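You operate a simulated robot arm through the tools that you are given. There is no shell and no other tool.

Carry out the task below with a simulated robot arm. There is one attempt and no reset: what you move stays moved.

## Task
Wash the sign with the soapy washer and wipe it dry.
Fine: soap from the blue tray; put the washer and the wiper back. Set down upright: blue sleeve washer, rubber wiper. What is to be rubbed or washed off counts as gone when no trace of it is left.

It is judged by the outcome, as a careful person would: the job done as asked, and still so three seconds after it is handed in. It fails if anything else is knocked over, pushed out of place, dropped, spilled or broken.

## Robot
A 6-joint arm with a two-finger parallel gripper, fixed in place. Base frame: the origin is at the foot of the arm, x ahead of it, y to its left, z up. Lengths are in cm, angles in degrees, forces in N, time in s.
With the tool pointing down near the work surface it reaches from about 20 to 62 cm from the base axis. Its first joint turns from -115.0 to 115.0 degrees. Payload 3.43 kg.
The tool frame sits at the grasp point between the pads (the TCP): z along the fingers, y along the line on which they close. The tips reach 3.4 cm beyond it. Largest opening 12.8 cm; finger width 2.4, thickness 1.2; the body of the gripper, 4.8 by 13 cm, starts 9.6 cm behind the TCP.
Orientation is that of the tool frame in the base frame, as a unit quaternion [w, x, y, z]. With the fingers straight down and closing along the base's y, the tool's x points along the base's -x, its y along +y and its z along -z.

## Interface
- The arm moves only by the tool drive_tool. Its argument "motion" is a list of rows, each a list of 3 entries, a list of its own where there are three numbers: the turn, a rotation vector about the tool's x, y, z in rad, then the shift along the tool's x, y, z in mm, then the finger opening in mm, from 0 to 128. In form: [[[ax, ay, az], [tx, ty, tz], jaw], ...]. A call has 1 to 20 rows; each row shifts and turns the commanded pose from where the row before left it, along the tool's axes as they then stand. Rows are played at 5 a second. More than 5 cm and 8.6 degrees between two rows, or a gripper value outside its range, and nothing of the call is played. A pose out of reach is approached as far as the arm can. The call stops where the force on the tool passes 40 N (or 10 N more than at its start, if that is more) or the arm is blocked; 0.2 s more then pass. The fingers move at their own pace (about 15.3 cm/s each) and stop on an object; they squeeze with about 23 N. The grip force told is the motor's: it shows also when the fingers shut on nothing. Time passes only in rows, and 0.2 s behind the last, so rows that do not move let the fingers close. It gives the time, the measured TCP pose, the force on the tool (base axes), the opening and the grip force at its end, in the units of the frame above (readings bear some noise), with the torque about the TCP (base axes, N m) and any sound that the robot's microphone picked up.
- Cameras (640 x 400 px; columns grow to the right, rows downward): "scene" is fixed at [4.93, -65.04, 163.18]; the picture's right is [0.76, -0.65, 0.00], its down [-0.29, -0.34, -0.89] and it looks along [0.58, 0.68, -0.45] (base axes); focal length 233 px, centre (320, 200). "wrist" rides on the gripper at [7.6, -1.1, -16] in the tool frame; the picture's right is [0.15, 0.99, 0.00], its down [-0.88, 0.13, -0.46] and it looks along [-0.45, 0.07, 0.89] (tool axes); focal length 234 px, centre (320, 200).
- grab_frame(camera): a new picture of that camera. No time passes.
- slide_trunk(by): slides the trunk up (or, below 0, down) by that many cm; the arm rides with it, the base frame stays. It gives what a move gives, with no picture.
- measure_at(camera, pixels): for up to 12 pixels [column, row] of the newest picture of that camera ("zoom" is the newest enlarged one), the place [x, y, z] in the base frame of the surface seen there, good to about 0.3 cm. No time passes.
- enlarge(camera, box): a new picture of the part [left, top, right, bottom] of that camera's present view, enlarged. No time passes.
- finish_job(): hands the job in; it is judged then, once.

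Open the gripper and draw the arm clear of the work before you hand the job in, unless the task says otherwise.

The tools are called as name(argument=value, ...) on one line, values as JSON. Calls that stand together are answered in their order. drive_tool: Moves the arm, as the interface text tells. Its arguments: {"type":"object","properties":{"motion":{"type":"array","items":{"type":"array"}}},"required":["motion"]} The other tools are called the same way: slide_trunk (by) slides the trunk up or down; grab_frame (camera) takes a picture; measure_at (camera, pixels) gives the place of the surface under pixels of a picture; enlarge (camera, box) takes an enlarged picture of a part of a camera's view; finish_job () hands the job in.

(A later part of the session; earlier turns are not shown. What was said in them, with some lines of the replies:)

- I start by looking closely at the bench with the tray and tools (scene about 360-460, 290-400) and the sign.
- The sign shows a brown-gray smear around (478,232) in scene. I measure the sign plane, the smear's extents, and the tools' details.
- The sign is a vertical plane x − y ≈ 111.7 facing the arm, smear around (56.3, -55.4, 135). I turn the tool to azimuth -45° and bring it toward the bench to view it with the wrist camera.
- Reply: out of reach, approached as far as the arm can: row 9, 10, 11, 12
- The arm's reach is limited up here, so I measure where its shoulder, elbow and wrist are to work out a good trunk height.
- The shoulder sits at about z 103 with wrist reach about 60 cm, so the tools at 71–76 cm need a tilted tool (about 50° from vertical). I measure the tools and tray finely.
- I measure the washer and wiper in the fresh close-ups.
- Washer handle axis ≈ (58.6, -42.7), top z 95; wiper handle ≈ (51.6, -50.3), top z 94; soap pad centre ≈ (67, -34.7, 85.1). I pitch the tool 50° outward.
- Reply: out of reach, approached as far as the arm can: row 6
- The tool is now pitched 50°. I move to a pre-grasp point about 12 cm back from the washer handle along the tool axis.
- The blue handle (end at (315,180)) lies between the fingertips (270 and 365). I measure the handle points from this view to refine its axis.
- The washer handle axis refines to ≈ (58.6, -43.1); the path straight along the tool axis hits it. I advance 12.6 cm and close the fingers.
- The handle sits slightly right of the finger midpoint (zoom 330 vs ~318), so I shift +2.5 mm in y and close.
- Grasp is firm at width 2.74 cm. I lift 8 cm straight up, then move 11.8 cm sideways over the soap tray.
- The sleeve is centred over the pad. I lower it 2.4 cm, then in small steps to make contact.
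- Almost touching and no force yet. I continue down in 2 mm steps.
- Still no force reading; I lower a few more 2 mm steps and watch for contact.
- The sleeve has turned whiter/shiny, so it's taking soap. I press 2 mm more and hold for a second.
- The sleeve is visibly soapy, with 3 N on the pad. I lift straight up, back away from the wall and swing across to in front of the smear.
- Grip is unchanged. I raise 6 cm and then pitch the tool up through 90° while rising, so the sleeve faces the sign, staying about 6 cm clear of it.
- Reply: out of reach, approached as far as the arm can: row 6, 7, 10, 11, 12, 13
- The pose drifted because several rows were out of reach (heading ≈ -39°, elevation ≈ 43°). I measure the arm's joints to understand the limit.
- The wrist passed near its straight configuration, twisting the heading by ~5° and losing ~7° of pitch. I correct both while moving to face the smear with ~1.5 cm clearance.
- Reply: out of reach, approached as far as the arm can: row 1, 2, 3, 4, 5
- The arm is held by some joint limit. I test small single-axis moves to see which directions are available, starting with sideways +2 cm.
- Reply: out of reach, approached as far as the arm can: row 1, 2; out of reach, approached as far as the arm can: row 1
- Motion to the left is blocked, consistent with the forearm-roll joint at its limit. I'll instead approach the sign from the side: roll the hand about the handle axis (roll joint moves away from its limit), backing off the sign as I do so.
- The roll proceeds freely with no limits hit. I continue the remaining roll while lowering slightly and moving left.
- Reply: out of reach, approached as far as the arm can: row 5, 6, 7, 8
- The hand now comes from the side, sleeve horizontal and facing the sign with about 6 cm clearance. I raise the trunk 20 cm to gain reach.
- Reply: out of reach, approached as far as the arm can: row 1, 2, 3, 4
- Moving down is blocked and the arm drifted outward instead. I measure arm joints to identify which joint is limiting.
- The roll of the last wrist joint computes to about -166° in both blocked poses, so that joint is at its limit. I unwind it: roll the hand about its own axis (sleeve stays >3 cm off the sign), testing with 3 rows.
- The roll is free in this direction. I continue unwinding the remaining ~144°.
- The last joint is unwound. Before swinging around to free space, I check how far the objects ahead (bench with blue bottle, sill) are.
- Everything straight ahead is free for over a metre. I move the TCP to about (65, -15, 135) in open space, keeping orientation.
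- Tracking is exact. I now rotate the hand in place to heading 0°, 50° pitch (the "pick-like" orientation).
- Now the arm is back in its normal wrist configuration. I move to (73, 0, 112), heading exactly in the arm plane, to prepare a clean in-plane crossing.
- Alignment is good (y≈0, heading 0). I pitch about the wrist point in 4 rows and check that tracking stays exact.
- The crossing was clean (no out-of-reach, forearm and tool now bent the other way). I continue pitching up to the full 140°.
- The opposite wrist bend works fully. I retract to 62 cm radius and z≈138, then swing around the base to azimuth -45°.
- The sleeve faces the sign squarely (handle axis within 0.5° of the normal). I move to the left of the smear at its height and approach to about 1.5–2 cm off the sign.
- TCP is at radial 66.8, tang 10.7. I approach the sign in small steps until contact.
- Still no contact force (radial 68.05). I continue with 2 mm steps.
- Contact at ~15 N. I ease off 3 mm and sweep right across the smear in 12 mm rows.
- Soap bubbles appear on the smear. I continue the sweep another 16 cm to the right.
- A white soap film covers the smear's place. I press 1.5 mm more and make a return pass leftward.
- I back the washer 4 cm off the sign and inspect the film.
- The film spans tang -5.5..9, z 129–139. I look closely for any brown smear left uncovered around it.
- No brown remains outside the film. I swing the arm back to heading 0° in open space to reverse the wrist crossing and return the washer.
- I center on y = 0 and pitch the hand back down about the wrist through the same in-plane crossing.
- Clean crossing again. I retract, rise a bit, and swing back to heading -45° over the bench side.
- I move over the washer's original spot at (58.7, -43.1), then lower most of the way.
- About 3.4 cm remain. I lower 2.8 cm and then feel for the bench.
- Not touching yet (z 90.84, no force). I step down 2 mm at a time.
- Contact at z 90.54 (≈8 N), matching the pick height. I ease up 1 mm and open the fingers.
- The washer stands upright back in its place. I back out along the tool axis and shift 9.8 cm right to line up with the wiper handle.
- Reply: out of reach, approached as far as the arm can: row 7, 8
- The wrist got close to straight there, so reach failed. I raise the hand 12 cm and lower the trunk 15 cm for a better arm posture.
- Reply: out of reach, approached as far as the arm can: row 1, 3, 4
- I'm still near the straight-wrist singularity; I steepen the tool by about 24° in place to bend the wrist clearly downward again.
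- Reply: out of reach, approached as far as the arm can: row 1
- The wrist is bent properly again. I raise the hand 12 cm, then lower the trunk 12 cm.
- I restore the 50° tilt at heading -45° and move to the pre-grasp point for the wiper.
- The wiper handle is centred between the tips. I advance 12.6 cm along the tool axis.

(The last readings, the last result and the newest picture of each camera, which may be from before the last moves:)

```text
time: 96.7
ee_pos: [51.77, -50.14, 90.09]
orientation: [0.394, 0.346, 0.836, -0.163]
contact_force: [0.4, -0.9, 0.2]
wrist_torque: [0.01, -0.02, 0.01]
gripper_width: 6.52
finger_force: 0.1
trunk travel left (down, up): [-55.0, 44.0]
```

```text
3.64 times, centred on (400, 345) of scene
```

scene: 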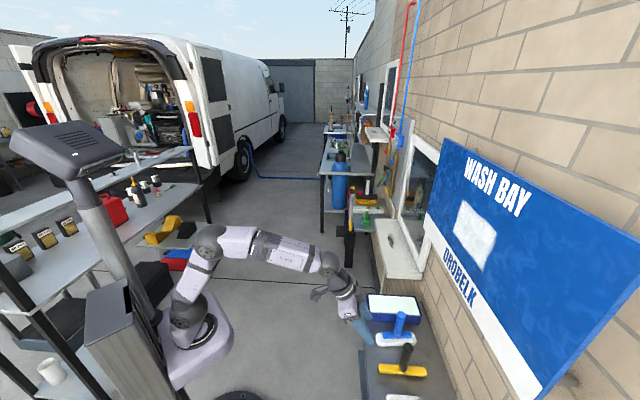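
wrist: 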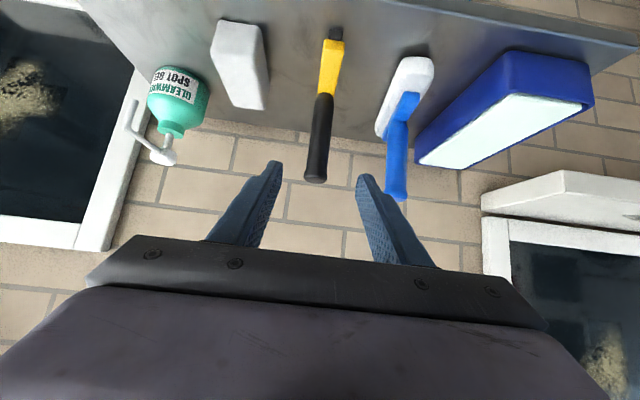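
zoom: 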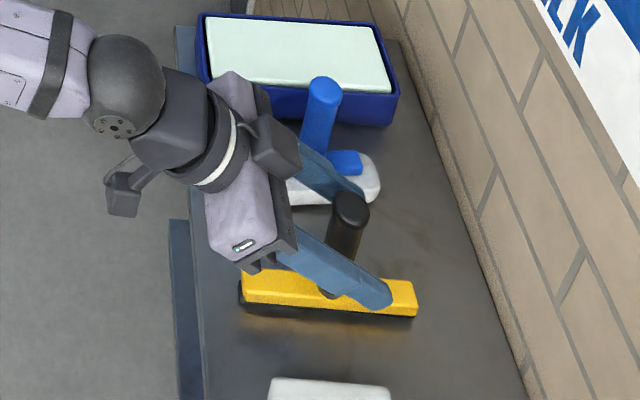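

Handle is well centred (zoom 323 vs 318). I close the fingers.

drive_tool(motion=[[[0, 0, 0], [0, 0, 0], 50], [[0, 0, 0], [0, 0, 0], 36], [[0, 0, 0], [0, 0, 0], 28], [[0, 0, 0], [0, 0, 0], 20], [[0, 0, 0], [0, 0, 0], 8], [[0, 0, 0], [0, 0, 0], 8], [[0, 0, 0], [0, 0, 0], 8]])

enlarge(camera="wrist", box=[200, 0, 440, 240])

```text
time: 98.3
ee_pos: [51.63, -50.12, 90.09]
orientation: [0.393, 0.346, 0.836, -0.163]
contact_force: [0.2, -0.8, 0.1]
wrist_torque: [-0.12, 0.08, -0.04]
gripper_width: 2.78
finger_force: 23.3
trunk travel left (down, up): [-55.0, 44.0]
```

```text
1.67 times, centred on (320, 120) of wrist
```

zoom: 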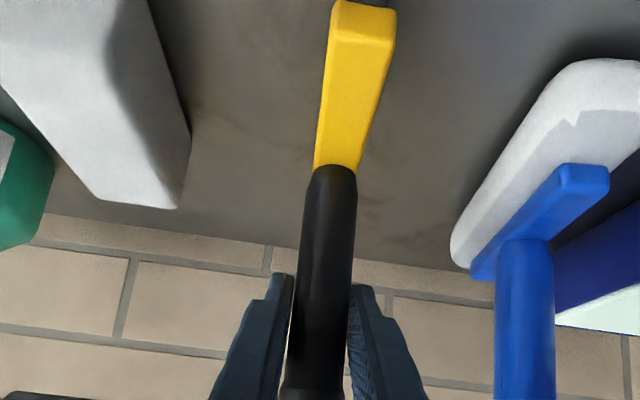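

Wiper gripped. I lift 10 cm, back away to radius ~63 and raise.

drive_tool(motion=[[[0, 0, 0], [-7.7, 0, -6.4], 8], [[0, 0, 0], [-15.4, 0, -12.8], 8], [[0, 0, 0], [-17.9, 0, -15], 8], [[0, 0, 0], [-17.9, 0, -15], 8], [[0, 0, 0], [-17.9, 0, -14.8], 8], [[0, 0, 0], [2.9, 0, -26.9], 8], [[0, 0, 0], [2.9, 0, -26.9], 8], [[0, 0, 0], [2.9, 0, -26.9], 8], [[0, 0, 0], [2.9, 0, -26.9], 8], [[0, 0, 0], [0, 0, 0], 8]])

slide_trunk(by=34)

grab_frame(camera="scene")

```text
time: 100.5
ee_pos: [45.39, -43.77, 105.98]
orientation: [0.393, 0.346, 0.837, -0.161]
contact_force: [-1.0, -0.4, -1.9]
wrist_torque: [-0.01, 0.0, 0.01]
gripper_width: 2.8
finger_force: 22.8
trunk travel left (down, up): [-55.0, 44.0]
```

```text
time: 103.8
ee_pos: [45.5, -43.9, 139.97]
orientation: [0.392, 0.346, 0.837, -0.161]
contact_force: [-0.4, 0.3, -3.3]
wrist_torque: [-0.01, -0.01, -0.01]
gripper_width: 2.81
finger_force: 23.2
trunk travel left (down, up): [-89.0, 10.0]
```

```text
taken
```

scene: 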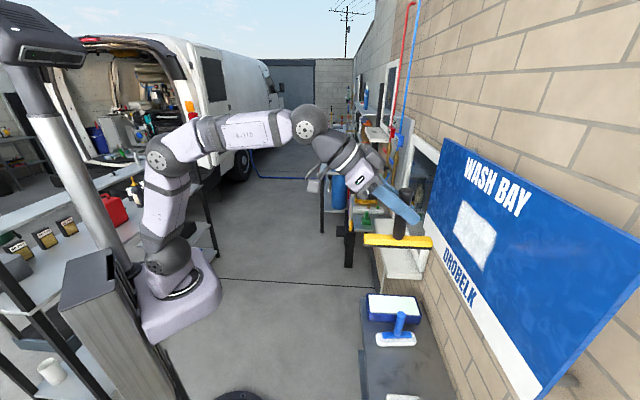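

I swing to heading 0° in open space again.

drive_tool(motion=[[[-0.0501, 0, -0.0421], [0, 41.2, 0], 8], [[-0.0501, 0, -0.0421], [0, 41.2, 0], 8], [[-0.0501, 0, -0.0421], [0, 41.2, 0], 8], [[-0.0501, 0, -0.0421], [0, 41.2, 0], 8], [[-0.0501, 0, -0.0421], [0, 41.2, 0], 8], [[-0.0501, 0, -0.0421], [0, 41.2, 0], 8], [[-0.0501, 0, -0.0421], [0, 41.2, 0], 8], [[-0.0501, 0, -0.0421], [0, 41.2, 0], 8], [[-0.0501, 0, -0.0421], [0, 41.2, 0], 8], [[-0.0501, 0, -0.0421], [0, 41.2, 0], 8], [[-0.0501, 0, -0.0421], [0, 41.2, 0], 8], [[-0.0501, 0, -0.0421], [0, 41.2, 0], 8], [[0, 0, 0], [0, 0, 0], 8], [[0, 0, 0], [0, 0, 0], 8]])

```text
time: 106.8
ee_pos: [65.25, 0.11, 139.9]
orientation: [0.424, 0.0, 0.906, -0.002]
contact_force: [-0.3, 0.6, -2.6]
wrist_torque: [-0.01, 0.0, -0.04]
gripper_width: 2.77
finger_force: 22.6
trunk travel left (down, up): [-89.0, 10.0]
```

Heading and y are aligned. I move to (73.5, 0, 112), then pitch up about the wrist.

drive_tool(motion=[[[0, 0, 0], [23, -0.2, 34.6], 8], [[0, 0, 0], [23, -0.2, 34.6], 8], [[0, 0, 0], [23, -0.2, 34.6], 8], [[0, 0, 0], [23, -0.2, 34.6], 8], [[0, 0, 0], [23, -0.1, 34.6], 8], [[0, 0, 0], [23, -0.1, 34.6], 8], [[0, 0, 0], [23, -0.1, 34.6], 8], [[0, 0, 0], [0, 0, 0], 8], [[0, 0, 0], [0, 0, 0], 8]])

drive_tool(motion=[[[0, -0.1425, 0], [-35.6, 0, -2], 8], [[0, -0.1425, 0], [-35.6, 0, -2], 8], [[0, -0.1425, 0], [-35.6, 0, -2], 8], [[0, -0.1425, 0], [-35.6, 0, -2], 8], [[0, -0.1425, 0], [-35.6, 0, -2], 8], [[0, -0.1425, 0], [-35.6, 0, -2], 8], [[0, -0.1425, 0], [-35.6, 0, -2], 8], [[0, -0.1425, 0], [-35.6, 0, -2], 8], [[0, -0.1425, 0], [-35.6, 0, -2], 8], [[0, -0.1425, 0], [-35.6, 0, -2], 8], [[0, -0.1425, 0], [-35.6, 0, -2], 8], [[0, 0, 0], [0, 0, 0], 8]])

grab_frame(camera="scene")

```text
time: 108.8
ee_pos: [73.42, -0.38, 111.87]
orientation: [0.423, -0.001, 0.906, -0.001]
contact_force: [0.4, -0.8, -3.0]
wrist_torque: [0.0, -0.01, 0.01]
gripper_width: 2.77
finger_force: 23.1
trunk travel left (down, up): [-89.0, 10.0]
```

```text
time: 111.4
ee_pos: [71.27, -0.04, 147.18]
orientation: [0.94, -0.001, 0.342, -0.001]
contact_force: [-0.3, 0.3, -2.2]
wrist_torque: [0.02, 0.15, 0.0]
gripper_width: 2.79
finger_force: 22.9
trunk travel left (down, up): [-89.0, 10.0]
```

```text
taken
```

scene: 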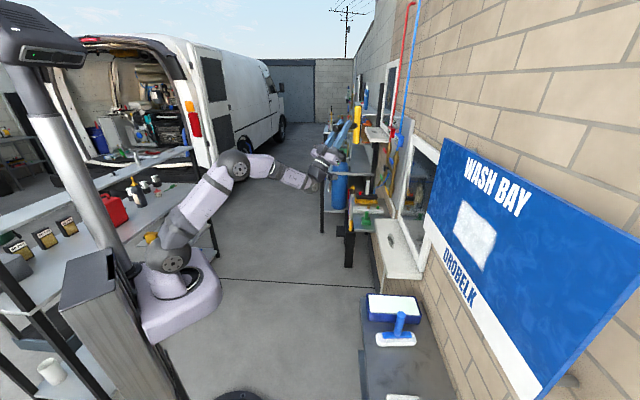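

Clean again. I retract and swing to azimuth -45° in front of the sign.

drive_tool(motion=[[[0, 0, 0], [-3.5, 0, -32.3], 8], [[0, 0, 0], [-3.5, 0, -32.3], 8], [[0, 0, 0], [-3.5, 0, -32.3], 8], [[0, 0, 0], [-3.5, 0, -32.3], 8], [[0.0459, 0, -0.0547], [0, -44.2, 0], 8], [[0.0459, 0, -0.0547], [0, -44.2, 0], 8], [[0.0459, 0, -0.0547], [0, -44.2, 0], 8], [[0.0459, 0, -0.0547], [0, -44.2, 0], 8], [[0.0459, 0, -0.0547], [0, -44.2, 0], 8], [[0.0459, 0, -0.0547], [0, -44.2, 0], 8], [[0.0459, 0, -0.0547], [0, -44.2, 0], 8], [[0.0459, 0, -0.0547], [0, -44.2, 0], 8], [[0.0459, 0, -0.0547], [0, -44.2, 0], 8], [[0.0459, 0, -0.0547], [0, -44.2, 0], 8], [[0.0459, 0, -0.0547], [0, -44.2, 0], 8], [[0, 0, 0], [0, 0, 0], 8]])

enlarge(camera="scene", box=[360, 140, 560, 300])

grab_frame(camera="wrist")

```text
time: 114.8
ee_pos: [45.09, -44.51, 138.19]
orientation: [0.868, 0.13, 0.316, -0.361]
contact_force: [0.6, 0.1, -2.2]
wrist_torque: [0.15, 0.1, -0.04]
gripper_width: 2.8
finger_force: 23.5
trunk travel left (down, up): [-89.0, 10.0]
```

```text
2.50 times, centred on (460, 220) of scene
```

zoom: 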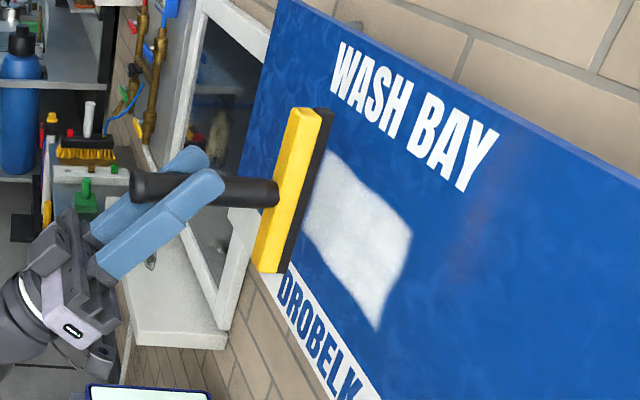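

```text
taken
```

wrist: 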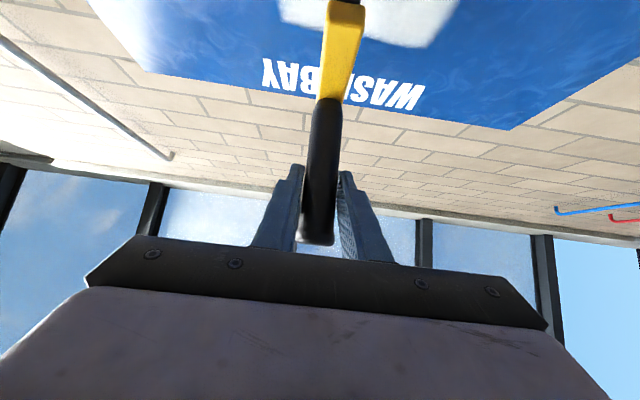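

The wiper blade faces the sign vertically. I move left of the film (tang ~12.5), to z≈135.3, and approach to ~2 cm off.

drive_tool(motion=[[[0, 0, 0], [6.2, 30, -7.4], 8], [[0, 0, 0], [6.2, 30, -7.4], 8], [[0, 0, 0], [6.2, 30, -7.4], 8], [[0, 0, 0], [0, 30, 0], 8], [[0, 0, 0], [13.4, 0, 11.2], 8], [[0, 0, 0], [13.4, 0, 11.2], 8], [[0, 0, 0], [3.8, 0, 3.2], 8], [[0, 0, 0], [3.8, 0, 3.2], 8], [[0, 0, 0], [0, 0, 0], 8]])

enlarge(camera="scene", box=[400, 150, 530, 270])

```text
time: 116.8
ee_pos: [56.68, -39.29, 135.56]
orientation: [0.867, 0.13, 0.317, -0.361]
contact_force: [0.5, -1.3, -2.8]
wrist_torque: [0.13, 0.12, -0.01]
gripper_width: 2.8
finger_force: 23.1
trunk travel left (down, up): [-89.0, 10.0]
```

```text
3.33 times, centred on (465, 210) of scene
```

zoom: 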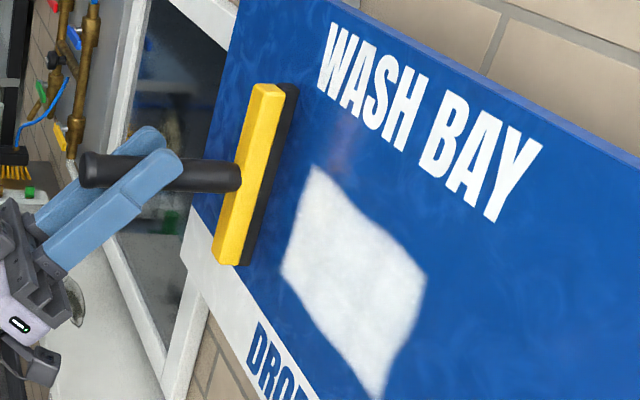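

Radial 67.9, tang 12.3; blade just left of the film. I approach in 2 mm steps.

drive_tool(motion=[[[0, 0, 0], [1.5, 0, 1.3], 8], [[0, 0, 0], [1.5, 0, 1.3], 8], [[0, 0, 0], [1.5, 0, 1.3], 8], [[0, 0, 0], [0, 0, 0], 8]])

drive_tool(motion=[[[0, 0, 0], [1.5, 0, 1.3], 8], [[0, 0, 0], [0.8, 0, 0.6], 8], [[0, 0, 0], [0, 0, 0], 8]])

```text
time: 117.8
ee_pos: [57.24, -39.78, 135.61]
orientation: [0.868, 0.13, 0.316, -0.36]
contact_force: [0.2, 0.3, -2.7]
wrist_torque: [0.08, 0.11, 0.01]
gripper_width: 2.83
finger_force: 23.3
trunk travel left (down, up): [-89.0, 10.0]
```

```text
time: 118.6
ee_pos: [57.29, -39.79, 135.62]
orientation: [0.868, 0.13, 0.316, -0.36]
contact_force: [-1.7, 1.4, -4.5]
wrist_torque: [0.11, 0.07, -0.02]
gripper_width: 2.81
finger_force: 23.1
trunk travel left (down, up): [-89.0, 10.0]
```

Light contact. I press 1.5 mm more and start sweeping right.

drive_tool(motion=[[[0, 0, 0], [1.2, 0, 1], 8], [[0, 0, 0], [0, -8, 0], 8], [[0, 0, 0], [0, -10, 0], 8], [[0, 0, 0], [0, -10, 0], 8], [[0, 0, 0], [0, -10, 0], 8], [[0, 0, 0], [0, -10, 0], 8], [[0, 0, 0], [0, 0, 0], 8]])

enlarge(camera="scene", box=[400, 150, 530, 270])

```text
time: 120.2
ee_pos: [53.98, -43.24, 135.67]
orientation: [0.869, 0.129, 0.316, -0.36]
contact_force: [-1.1, 2.8, -1.3]
wrist_torque: [-0.12, 0.04, 0.18]
gripper_width: 2.8
finger_force: 23.3
trunk travel left (down, up): [-89.0, 10.0]
```

```text
3.33 times, centred on (465, 210) of scene
```

zoom: 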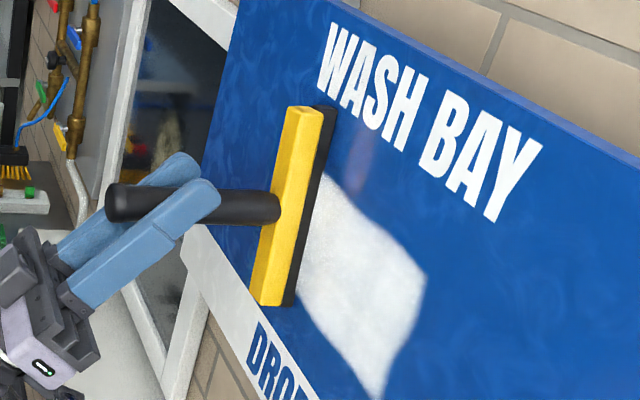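

It wipes clean behind the blade. I press slightly more and continue right to past the film.

drive_tool(motion=[[[0, 0, 0], [0.7, -6, 0.6], 8], [[0, 0, 0], [0, -10, 0], 8], [[0, 0, 0], [0, -10, 0], 8], [[0, 0, 0], [0, -10, 0], 8], [[0, 0, 0], [0.3, -10, 0.3], 8], [[0, 0, 0], [0, -10, 0], 8], [[0, 0, 0], [0, -10, 0], 8], [[0, 0, 0], [0.3, -10, 0.3], 8], [[0, 0, 0], [0, -10, 0], 8], [[0, 0, 0], [0, -10, 0], 8], [[0, 0, 0], [0.3, -10, 0.3], 8], [[0, 0, 0], [0, -10, 0], 8], [[0, 0, 0], [0, -10, 0], 8], [[0, 0, 0], [0.3, -10, 0.3], 8], [[0, 0, 0], [0, -10, 0], 8], [[0, 0, 0], [0, -10, 0], 8], [[0, 0, 0], [0, 0, 0], 8]])

enlarge(camera="scene", box=[410, 150, 570, 280])

```text
time: 123.8
ee_pos: [43.1, -54.41, 135.9]
orientation: [0.868, 0.128, 0.315, -0.361]
contact_force: [-3.2, 11.0, -1.7]
wrist_torque: [0.01, 0.01, 0.58]
gripper_width: 2.84
finger_force: 22.8
trunk travel left (down, up): [-89.0, 10.0]
```

```text
3.08 times, centred on (490, 215) of scene
```

zoom: 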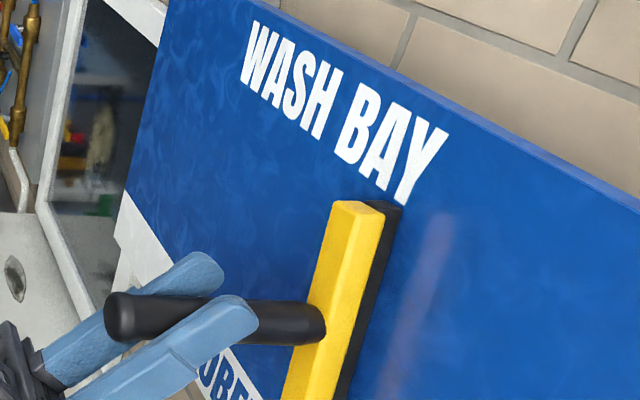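

The left part is clean; the pale streak to the right is a reflection of the yellow bar. I back off 5 cm and inspect.

drive_tool(motion=[[[0, 0, 0], [-7.6, 0, -6.4], 8], [[0, 0, 0], [-15.3, 0, -12.9], 8], [[0, 0, 0], [-15.3, 0, -12.9], 8], [[0, 0, 0], [0, -30, 0], 8], [[0, 0, 0], [0, -30, 0], 8], [[0, 0, 0], [0, 0, 0], 8]])

enlarge(camera="scene", box=[420, 140, 580, 300])

grab_frame(camera="scene")

grab_frame(camera="wrist")

```text
time: 125.2
ee_pos: [35.39, -55.15, 135.5]
orientation: [0.868, 0.13, 0.316, -0.36]
contact_force: [0.6, 1.0, -3.5]
wrist_torque: [0.1, 0.09, -0.01]
gripper_width: 2.78
finger_force: 23.5
trunk travel left (down, up): [-89.0, 10.0]
```

```text
2.50 times, centred on (500, 220) of scene
```

zoom: 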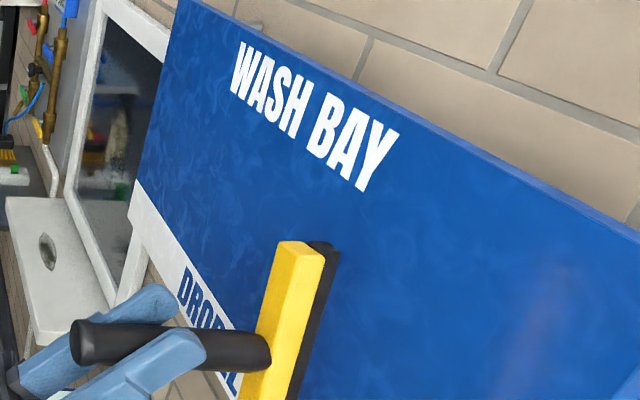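

```text
taken
```

scene: 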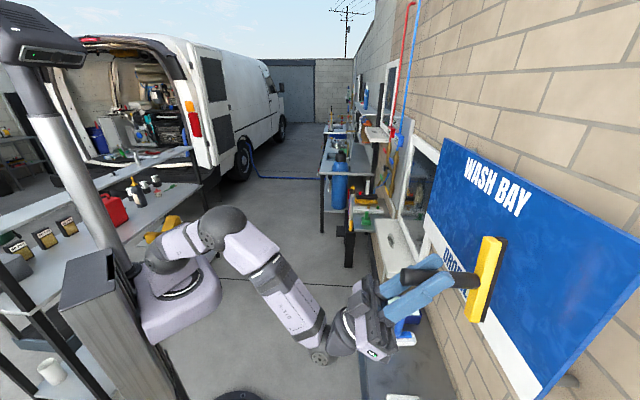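

```text
taken
```

wrist: 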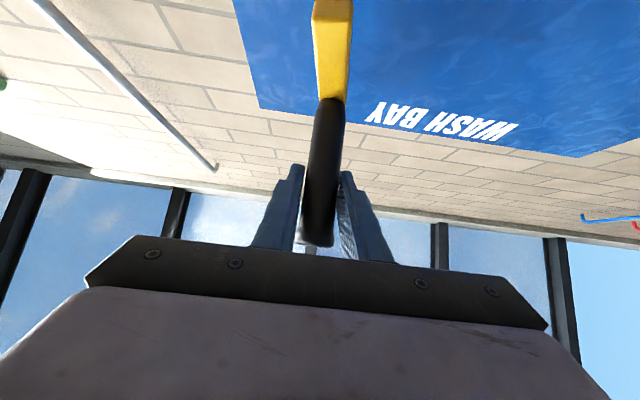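

The part behind the wiper is hidden; I bring the hand back left to centre and further out of the view to inspect.

drive_tool(motion=[[[0, 0, 0], [-7.6, 20, -6.4], 8], [[0, 0, 0], [0, 40, 0], 8], [[0, 0, 0], [0, 40, 0], 8], [[0, 0, 0], [0, 40, 0], 8], [[-0.0459, 0, 0.0547], [0, 44.2, 0], 8], [[-0.0459, 0, 0.0547], [0, 44.2, 0], 8], [[-0.0459, 0, 0.0547], [0, 44.2, 0], 8], [[-0.0459, 0, 0.0547], [0, 44.2, 0], 8], [[-0.0459, 0, 0.0547], [0, 44.2, 0], 8], [[-0.0459, 0, 0.0547], [0, 44.2, 0], 8], [[0, 0, 0], [0, 0, 0], 8]])

enlarge(camera="scene", box=[420, 140, 580, 300])

enlarge(camera="scene", box=[445, 190, 515, 275])

```text
time: 127.6
ee_pos: [59.44, -23.1, 135.42]
orientation: [0.925, 0.06, 0.337, -0.167]
contact_force: [-0.2, 0.1, -1.3]
wrist_torque: [0.04, 0.18, 0.0]
gripper_width: 2.79
finger_force: 23.0
trunk travel left (down, up): [-89.0, 10.0]
```

```text
2.50 times, centred on (500, 220) of scene
```

zoom: 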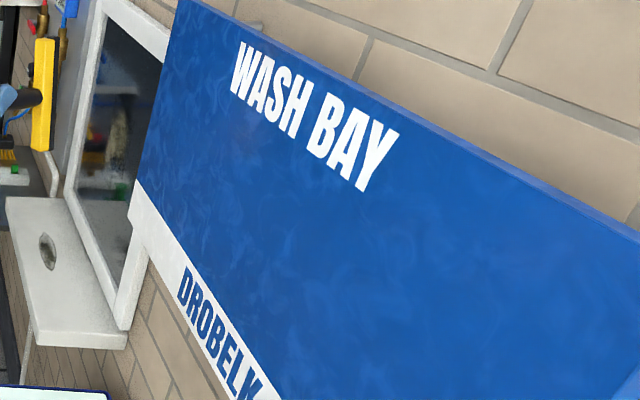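

```text
4.71 times, centred on (480, 232) of scene
```

zoom: 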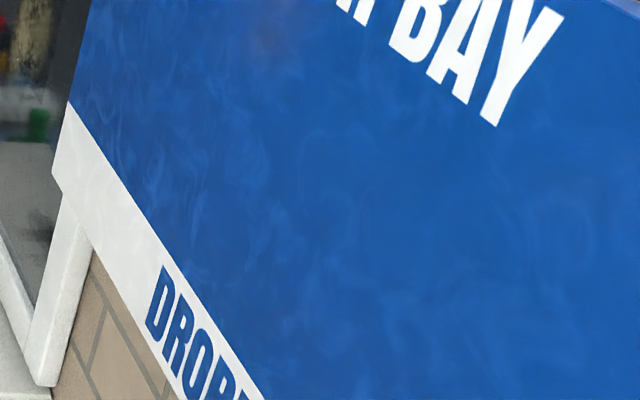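

The sign looks clean and dry. I check two tighter close-ups of the former smear area for faint traces.

enlarge(camera="scene", box=[450, 200, 485, 235])

enlarge(camera="scene", box=[470, 220, 510, 270])

```text
11.43 times, centred on (468, 218) of scene
```

zoom: 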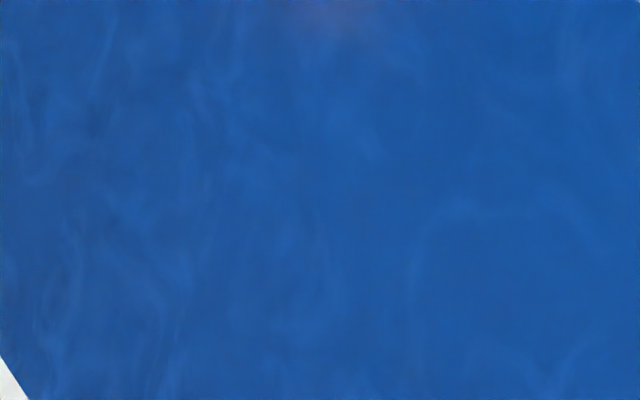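

```text
8.00 times, centred on (490, 245) of scene
```

zoom: 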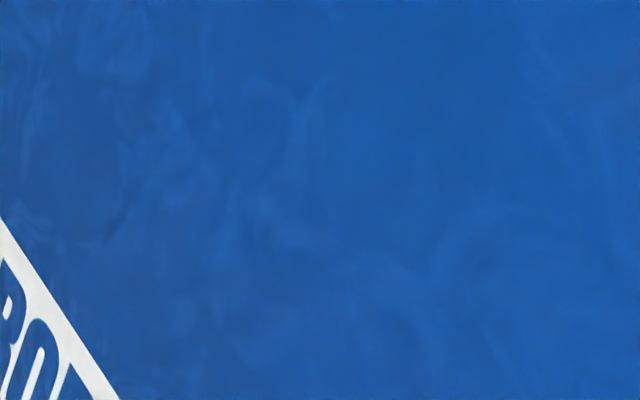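

Spotless, only base paint texture. I finish the swing to heading 0° for the reverse crossing.

drive_tool(motion=[[[-0.0459, 0, 0.0547], [0, 45, 0], 8], [[-0.0459, 0, 0.0547], [0, 45, 0], 8], [[-0.0459, 0, 0.0547], [0, 45, 0], 8], [[-0.0459, 0, 0.0547], [0, 45, 0], 8], [[-0.0459, 0, 0.0547], [0, 45, 0], 8], [[0, 0, 0], [0, 0, 0], 8], [[0, 0, 0], [0, 0, 0], 8]])

```text
time: 129.2
ee_pos: [64.28, -0.98, 135.68]
orientation: [0.939, -0.001, 0.343, 0.0]
contact_force: [-0.2, 0.5, -2.6]
wrist_torque: [0.03, 0.16, -0.03]
gripper_width: 2.81
finger_force: 22.6
trunk travel left (down, up): [-89.0, 10.0]
```

I move to (71.3, 0, 146.5) and pitch back down about the wrist.

drive_tool(motion=[[[0, 0, 0], [-4, 2.5, 32], 8], [[0, 0, 0], [-4, 2.5, 32], 8], [[0, 0, 0], [-4, 2.4, 32], 8], [[0, 0, 0], [-4, 2.4, 32], 8], [[0, 0, 0], [0, 0, 0], 8], [[0, 0, 0], [0, 0, 0], 8]])

drive_tool(motion=[[[0, 0.1425, 0], [35.6, 0, -2], 8], [[0, 0.1425, 0], [35.6, 0, -2], 8], [[0, 0.1425, 0], [35.6, 0, -2], 8], [[0, 0.1425, 0], [35.6, 0, -2], 8], [[0, 0.1425, 0], [35.6, 0, -2], 8], [[0, 0.1425, 0], [35.6, 0, -2], 8], [[0, 0.1425, 0], [35.6, 0, -2], 8], [[0, 0.1425, 0], [35.6, 0, -2], 8], [[0, 0.1425, 0], [35.6, 0, -2], 8], [[0, 0.1425, 0], [35.6, 0, -2], 8], [[0, 0.1425, 0], [35.6, 0, -2], 8], [[0, 0, 0], [0, 0, 0], 8]])

grab_frame(camera="scene")

```text
time: 130.6
ee_pos: [71.5, -0.13, 146.09]
orientation: [0.939, -0.001, 0.343, -0.001]
contact_force: [-0.1, -0.3, -3.4]
wrist_torque: [0.01, 0.16, 0.0]
gripper_width: 2.8
finger_force: 23.3
trunk travel left (down, up): [-89.0, 10.0]
```

```text
time: 133.2
ee_pos: [75.17, -0.46, 111.1]
orientation: [0.424, 0.0, 0.906, -0.002]
contact_force: [-0.5, -0.7, -2.3]
wrist_torque: [-0.03, -0.04, 0.02]
gripper_width: 2.79
finger_force: 23.0
trunk travel left (down, up): [-89.0, 10.0]
```

```text
taken
```

scene: 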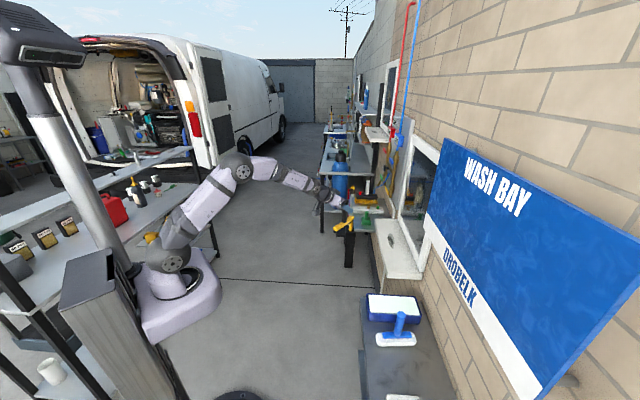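

I reverse the earlier route: retract up to (63, 0, 140) and swing to heading -45°.

drive_tool(motion=[[[0, 0, 0], [-18.1, 0.6, -34.7], 8], [[0, 0, 0], [-18.1, 0.6, -34.7], 8], [[0, 0, 0], [-18.1, 0.6, -34.7], 8], [[0, 0, 0], [-18.1, 0.6, -34.7], 8], [[0, 0, 0], [-18.1, 0.6, -34.7], 8], [[0, 0, 0], [-18.1, 0.6, -34.7], 8], [[0, 0, 0], [-18.1, 0.6, -34.7], 8], [[0, 0, 0], [-18.1, 0.6, -34.7], 8], [[0.0501, 0, 0.0421], [0, -41.2, 0], 8], [[0.0501, 0, 0.0421], [0, -41.2, 0], 8], [[0.0501, 0, 0.0421], [0, -41.2, 0], 8], [[0.0501, 0, 0.0421], [0, -41.2, 0], 8], [[0.0501, 0, 0.0421], [0, -41.2, 0], 8], [[0.0501, 0, 0.0421], [0, -41.2, 0], 8], [[0.0501, 0, 0.0421], [0, -41.2, 0], 8], [[0.0501, 0, 0.0421], [0, -41.2, 0], 8], [[0.0501, 0, 0.0421], [0, -41.2, 0], 8], [[0.0501, 0, 0.0421], [0, -41.2, 0], 8], [[0.0501, 0, 0.0421], [0, -41.2, 0], 8], [[0.0501, 0, 0.0421], [0, -41.2, 0], 8]])

slide_trunk(by=-34)

grab_frame(camera="scene")

```text
time: 137.4
ee_pos: [45.85, -44.61, 140.25]
orientation: [0.392, 0.347, 0.837, -0.161]
contact_force: [-0.2, 0.5, -2.5]
wrist_torque: [0.02, -0.03, 0.01]
gripper_width: 2.79
finger_force: 23.1
trunk travel left (down, up): [-89.0, 10.0]
```

```text
time: 140.8
ee_pos: [45.88, -44.53, 106.23]
orientation: [0.393, 0.345, 0.837, -0.16]
contact_force: [0.4, 0.3, -1.3]
wrist_torque: [0.02, -0.04, 0.01]
gripper_width: 2.8
finger_force: 23.1
trunk travel left (down, up): [-55.0, 44.0]
```

```text
taken
```

scene: 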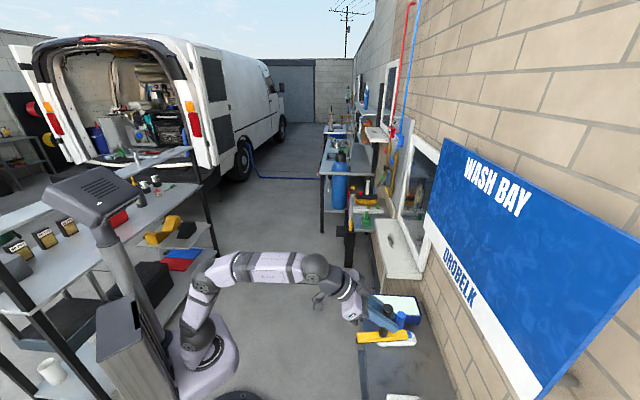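

The sign is clean with no traces. I move over the wiper's original place and lower to 2 cm above.

drive_tool(motion=[[[0, 0, 0], [2.9, 0.3, 28.5], 8], [[0, 0, 0], [2.9, 0.3, 28.5], 8], [[0, 0, 0], [2.9, 0.2, 28.5], 8], [[0, 0, 0], [2.9, 0.2, 28.5], 8], [[0, 0, 0], [11.5, 0, 9.6], 8], [[0, 0, 0], [11.5, 0, 9.6], 8], [[0, 0, 0], [11.5, 0, 9.6], 8], [[0, 0, 0], [11.5, 0, 9.6], 8], [[0, 0, 0], [0, 0, 0], 8], [[0, 0, 0], [0, 0, 0], 8]])

enlarge(camera="scene", box=[340, 290, 460, 400])

```text
time: 143.0
ee_pos: [51.41, -50.04, 91.78]
orientation: [0.393, 0.345, 0.837, -0.161]
contact_force: [-0.1, -0.2, -2.6]
wrist_torque: [-0.01, -0.01, 0.01]
gripper_width: 2.81
finger_force: 23.7
trunk travel left (down, up): [-55.0, 44.0]
```

```text
3.64 times, centred on (400, 345) of scene
```

zoom: 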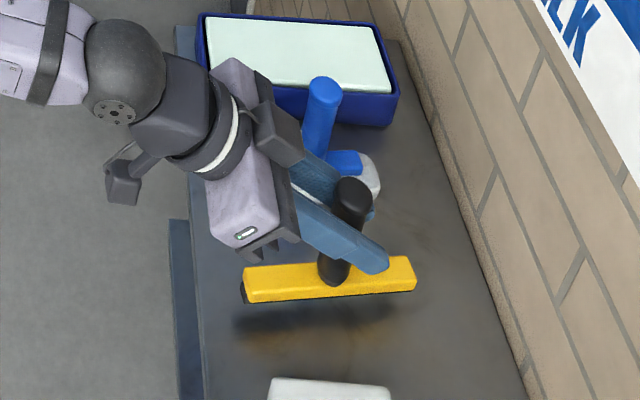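

The bar looks slightly turned relative to before, so I check with the wrist camera.

enlarge(camera="wrist", box=[200, 0, 440, 240])

grab_frame(camera="scene")

measure_at(camera="scene", pixels=[[369, 363], [376, 364], [385, 363], [392, 363], [410, 359], [400, 361], [412, 363]])

```text
1.67 times, centred on (320, 120) of wrist
```

zoom: 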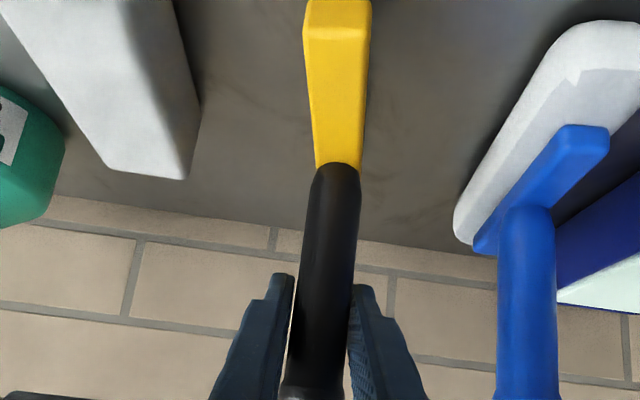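

```text
taken
```

scene: 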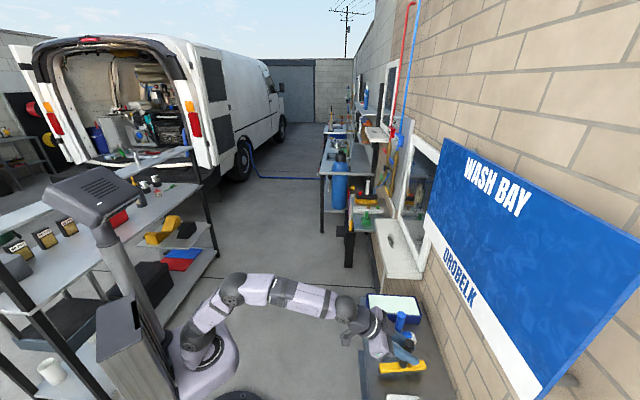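

```text
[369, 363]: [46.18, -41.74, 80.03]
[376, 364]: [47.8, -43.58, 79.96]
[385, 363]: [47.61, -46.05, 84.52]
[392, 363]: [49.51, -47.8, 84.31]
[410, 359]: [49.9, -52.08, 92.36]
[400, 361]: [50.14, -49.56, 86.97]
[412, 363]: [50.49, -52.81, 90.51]
```

The bar has turned about its handle by ~9° (near end shifted to -T). I rotate the hand -8.5° about the vertical to restore its original alignment.

drive_tool(motion=[[[0.0569, 0, 0.0474], [0, 0, 0], 8], [[0.0569, 0, 0.0474], [0, 0, 0], 8], [[0, 0, 0], [0, 0, 0], 8]])

enlarge(camera="scene", box=[340, 290, 460, 400])

measure_at(camera="zoom", pixels=[[255, 272], [265, 280], [300, 280], [390, 272], [405, 275], [355, 190], [250, 290]])

```text
time: 143.8
ee_pos: [51.67, -50.1, 92.01]
orientation: [0.379, 0.408, 0.808, -0.191]
contact_force: [0.9, -0.7, -1.4]
wrist_torque: [0.03, 0.03, 0.01]
gripper_width: 2.79
finger_force: 22.9
trunk travel left (down, up): [-55.0, 44.0]
```

```text
3.64 times, centred on (400, 345) of scene
```

zoom: 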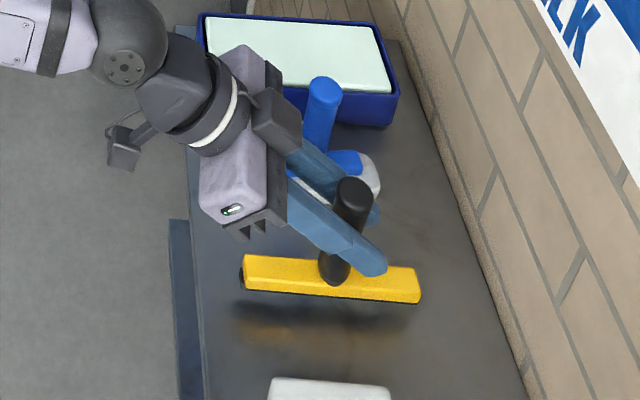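

```text
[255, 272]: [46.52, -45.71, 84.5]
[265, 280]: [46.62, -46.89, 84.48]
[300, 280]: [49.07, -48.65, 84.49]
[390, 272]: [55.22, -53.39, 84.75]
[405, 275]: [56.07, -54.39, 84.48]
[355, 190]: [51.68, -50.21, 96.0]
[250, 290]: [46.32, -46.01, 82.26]
```

Alignment restored (bar along -44°, 1.8 cm above rest). I lower to contact.

drive_tool(motion=[[[0, 0, 0], [6.9, 0, 5.8], 8], [[0, 0, 0], [3.8, 0, 3.2], 8], [[0, 0, 0], [0.8, 0, 0.6], 8], [[0, 0, 0], [0.8, 0, 0.6], 8], [[0, 0, 0], [0, 0, 0], 8]])

drive_tool(motion=[[[0, 0, 0], [0.8, 0, 0.6], 8], [[0, 0, 0], [0.8, 0, 0.6], 8], [[0, 0, 0], [0, 0, 0], 8]])

```text
time: 145.0
ee_pos: [51.63, -50.21, 90.3]
orientation: [0.378, 0.408, 0.809, -0.19]
contact_force: [0.1, -0.4, -2.7]
wrist_torque: [0.02, -0.02, -0.02]
gripper_width: 2.82
finger_force: 23.0
trunk travel left (down, up): [-55.0, 44.0]
```

```text
time: 145.8
ee_pos: [51.7, -50.14, 90.28]
orientation: [0.379, 0.407, 0.809, -0.19]
contact_force: [0.3, 0.5, -1.6]
wrist_torque: [-0.03, 0.01, -0.02]
gripper_width: 2.79
finger_force: 22.6
trunk travel left (down, up): [-55.0, 44.0]
```

Not quite in contact yet (z 90.28). I step down 1 mm at a time.

drive_tool(motion=[[[0, 0, 0], [0.8, 0, 0.6], 8], [[0, 0, 0], [0.8, 0, 0.6], 8], [[0, 0, 0], [0, 0, 0], 8]])

enlarge(camera="scene", box=[340, 290, 460, 400])

```text
time: 146.6
ee_pos: [51.69, -50.06, 90.29]
orientation: [0.381, 0.408, 0.808, -0.191]
contact_force: [-0.8, 1.5, 2.2]
wrist_torque: [-0.18, -0.18, 0.06]
gripper_width: 2.78
finger_force: 22.6
trunk travel left (down, up): [-55.0, 44.0]
```

```text
3.64 times, centred on (400, 345) of scene
```

zoom: 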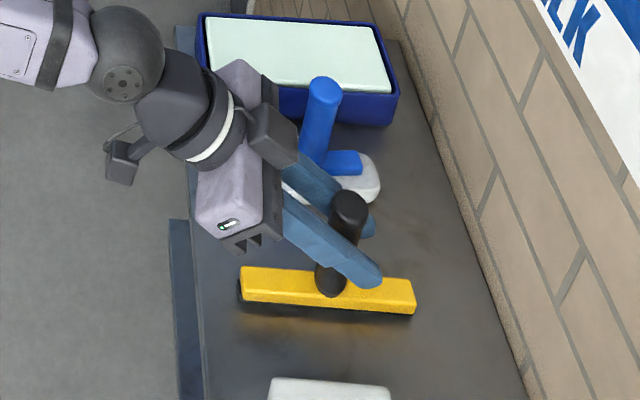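

In contact (~5 N). I press 1 mm more to seat it, then open the fingers gently.

drive_tool(motion=[[[0, 0, 0], [0.8, 0, 0.6], 8], [[0, 0, 0], [0, 0, 0], 8], [[0, 0, 0], [0, 0, 0], 29], [[0, 0, 0], [0, 0, 0], 33], [[0, 0, 0], [0, 0, 0], 42], [[0, 0, 0], [0, 0, 0], 60], [[0, 0, 0], [0, 0, 0], 60]])

enlarge(camera="scene", box=[340, 290, 460, 400])

enlarge(camera="wrist", box=[200, 0, 440, 240])

```text
time: 148.2
ee_pos: [51.65, -50.08, 90.0]
orientation: [0.379, 0.407, 0.81, -0.189]
contact_force: [-1.1, 0.3, -0.5]
wrist_torque: [-0.04, -0.03, 0.01]
gripper_width: 6.0
finger_force: 0.0
trunk travel left (down, up): [-55.0, 44.0]
```

```text
3.64 times, centred on (400, 345) of scene
```

zoom: 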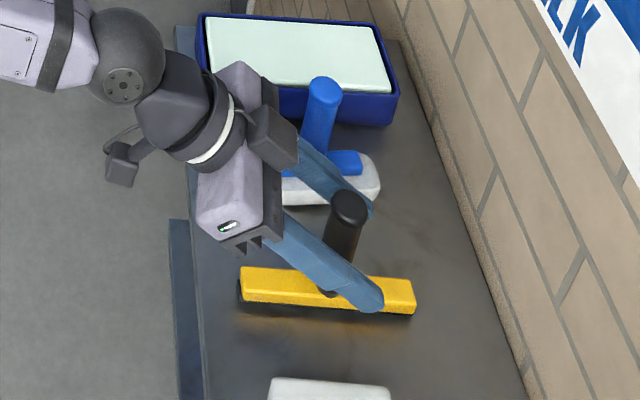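

```text
1.67 times, centred on (320, 120) of wrist
```

zoom: 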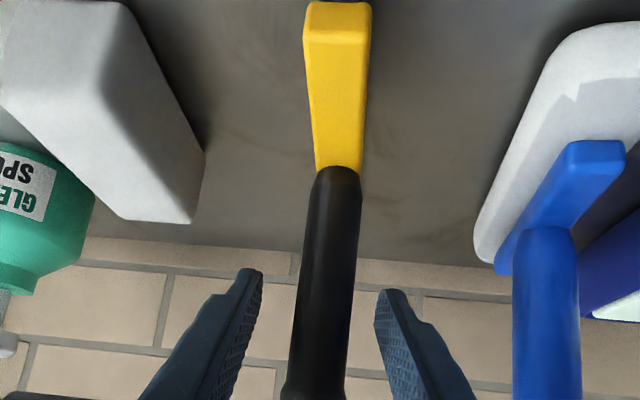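

The wiper stands upright in place, fingers clear. I back out along the tool axis and then rise away.

drive_tool(motion=[[[0, 0, 0], [0, 0, -12], 60], [[0, 0, 0], [0, 0, -24], 60], [[0, 0, 0], [0, 0, -30], 60], [[0, 0, 0], [0, 0, -30], 60], [[0, 0, 0], [0, 0, -30], 60], [[0, 0, 0], [-23, 0, -19.2], 60], [[0, 0, 0], [-23, 0, -19.2], 60], [[0, 0, 0], [0, 0, 0], 60]])

grab_frame(camera="scene")

enlarge(camera="scene", box=[340, 280, 460, 400])

measure_at(camera="zoom", pixels=[[300, 90], [330, 130], [250, 180], [370, 190], [345, 200], [245, 260], [400, 275], [320, 255], [300, 175]])

```text
time: 150.0
ee_pos: [45.9, -42.22, 104.22]
orientation: [0.379, 0.407, 0.809, -0.19]
contact_force: [-0.7, 0.1, -0.3]
wrist_torque: [-0.01, -0.05, 0.03]
gripper_width: 6.02
finger_force: 0.1
trunk travel left (down, up): [-55.0, 44.0]
```

```text
taken
```

scene: 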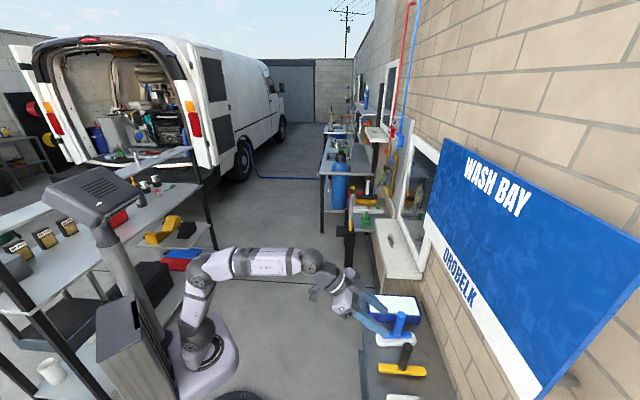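

```text
3.33 times, centred on (400, 340) of scene
```

zoom: 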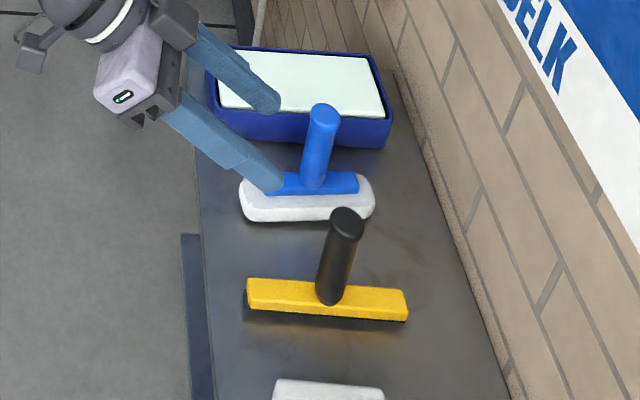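

```text
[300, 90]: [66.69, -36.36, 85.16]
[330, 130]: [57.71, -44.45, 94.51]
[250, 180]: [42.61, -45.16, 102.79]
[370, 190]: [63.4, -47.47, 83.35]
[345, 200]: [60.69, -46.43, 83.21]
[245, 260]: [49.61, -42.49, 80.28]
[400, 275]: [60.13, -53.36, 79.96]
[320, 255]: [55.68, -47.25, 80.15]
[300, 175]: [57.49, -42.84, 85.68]
```

Both tools stand upright at their places, the tray is undisturbed and the sign clean. I raise the trunk to draw the arm well clear and take a final look.

slide_trunk(by=25)

drive_tool(motion=[[[0, 0.1, 0], [0, 30, -15], 60], [[0, 0.14, 0], [0, 40, -15], 60], [[0, 0.14, 0], [0, 40, -15], 60], [[0, 0, 0], [0, 40, 0], 60], [[0, 0, 0], [0, 0, 0], 60], [[0, 0, 0], [0, 0, 0], 60]])

grab_frame(camera="scene")

enlarge(camera="scene", box=[340, 280, 460, 400])

enlarge(camera="scene", box=[420, 140, 580, 300])

```text
time: 152.5
ee_pos: [45.71, -42.37, 129.11]
orientation: [0.379, 0.408, 0.808, -0.191]
contact_force: [0.1, -1.2, 0.1]
wrist_torque: [-0.01, -0.04, -0.02]
gripper_width: 6.02
finger_force: 0.1
trunk travel left (down, up): [-80.0, 19.0]
```

```text
time: 153.9
ee_pos: [53.65, -29.4, 129.73]
orientation: [0.22, 0.437, 0.865, -0.111]
contact_force: [0.2, -0.4, 0.0]
wrist_torque: [-0.02, 0.0, 0.0]
gripper_width: 6.02
finger_force: 0.1
out of reach, approached as far as the arm can: row 3, 4
trunk travel left (down, up): [-80.0, 19.0]
```

```text
taken
```

scene: 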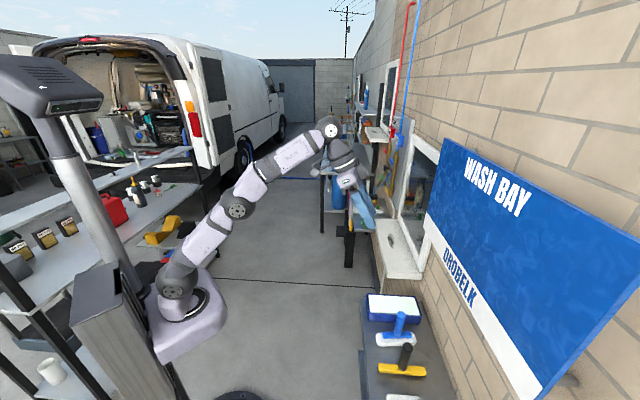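

```text
3.33 times, centred on (400, 340) of scene
```

zoom: 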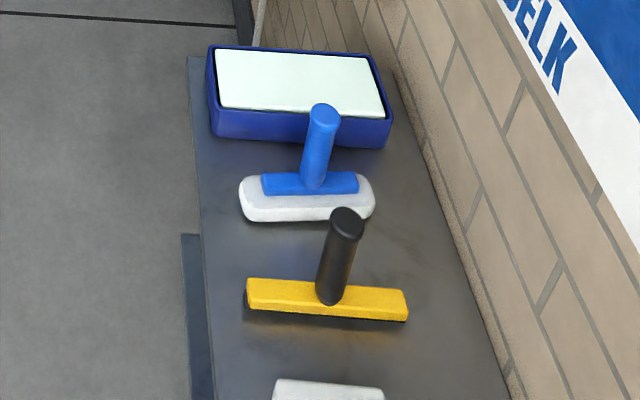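

```text
2.50 times, centred on (500, 220) of scene
```

zoom: 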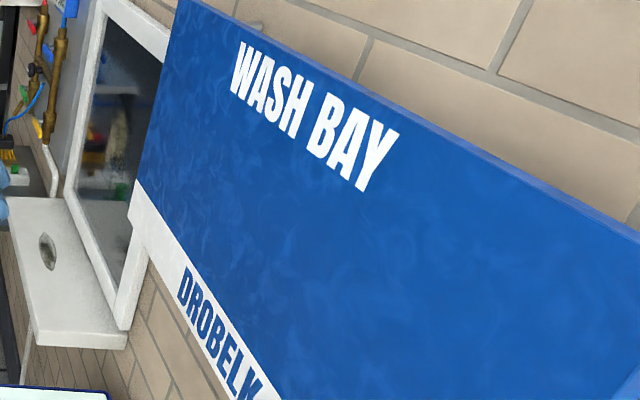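

The sign is clean and dry, the washer and wiper stand upright in their original places beside the tray, and the open gripper is clear of everything. I hand the job in.

finish_job()

```text
The job is handed in.
```

I washed the sign with the soapy washer and wiped it dry. Close-up views of the smear area afterwards showed no dirt, soap film or drops.

- **Soap:** it came from the blue tray, which was not disturbed.
- **Washer and wiper:** both are back in their original places, standing upright. The washer may be turned a couple of degrees from how it first stood. The wiper turned about 9° in the grip, and I corrected that before setting it down.
- **Arm:** the gripper is open and clear of the bench and the sign.

The job is handed in; no verdict has come back yet.
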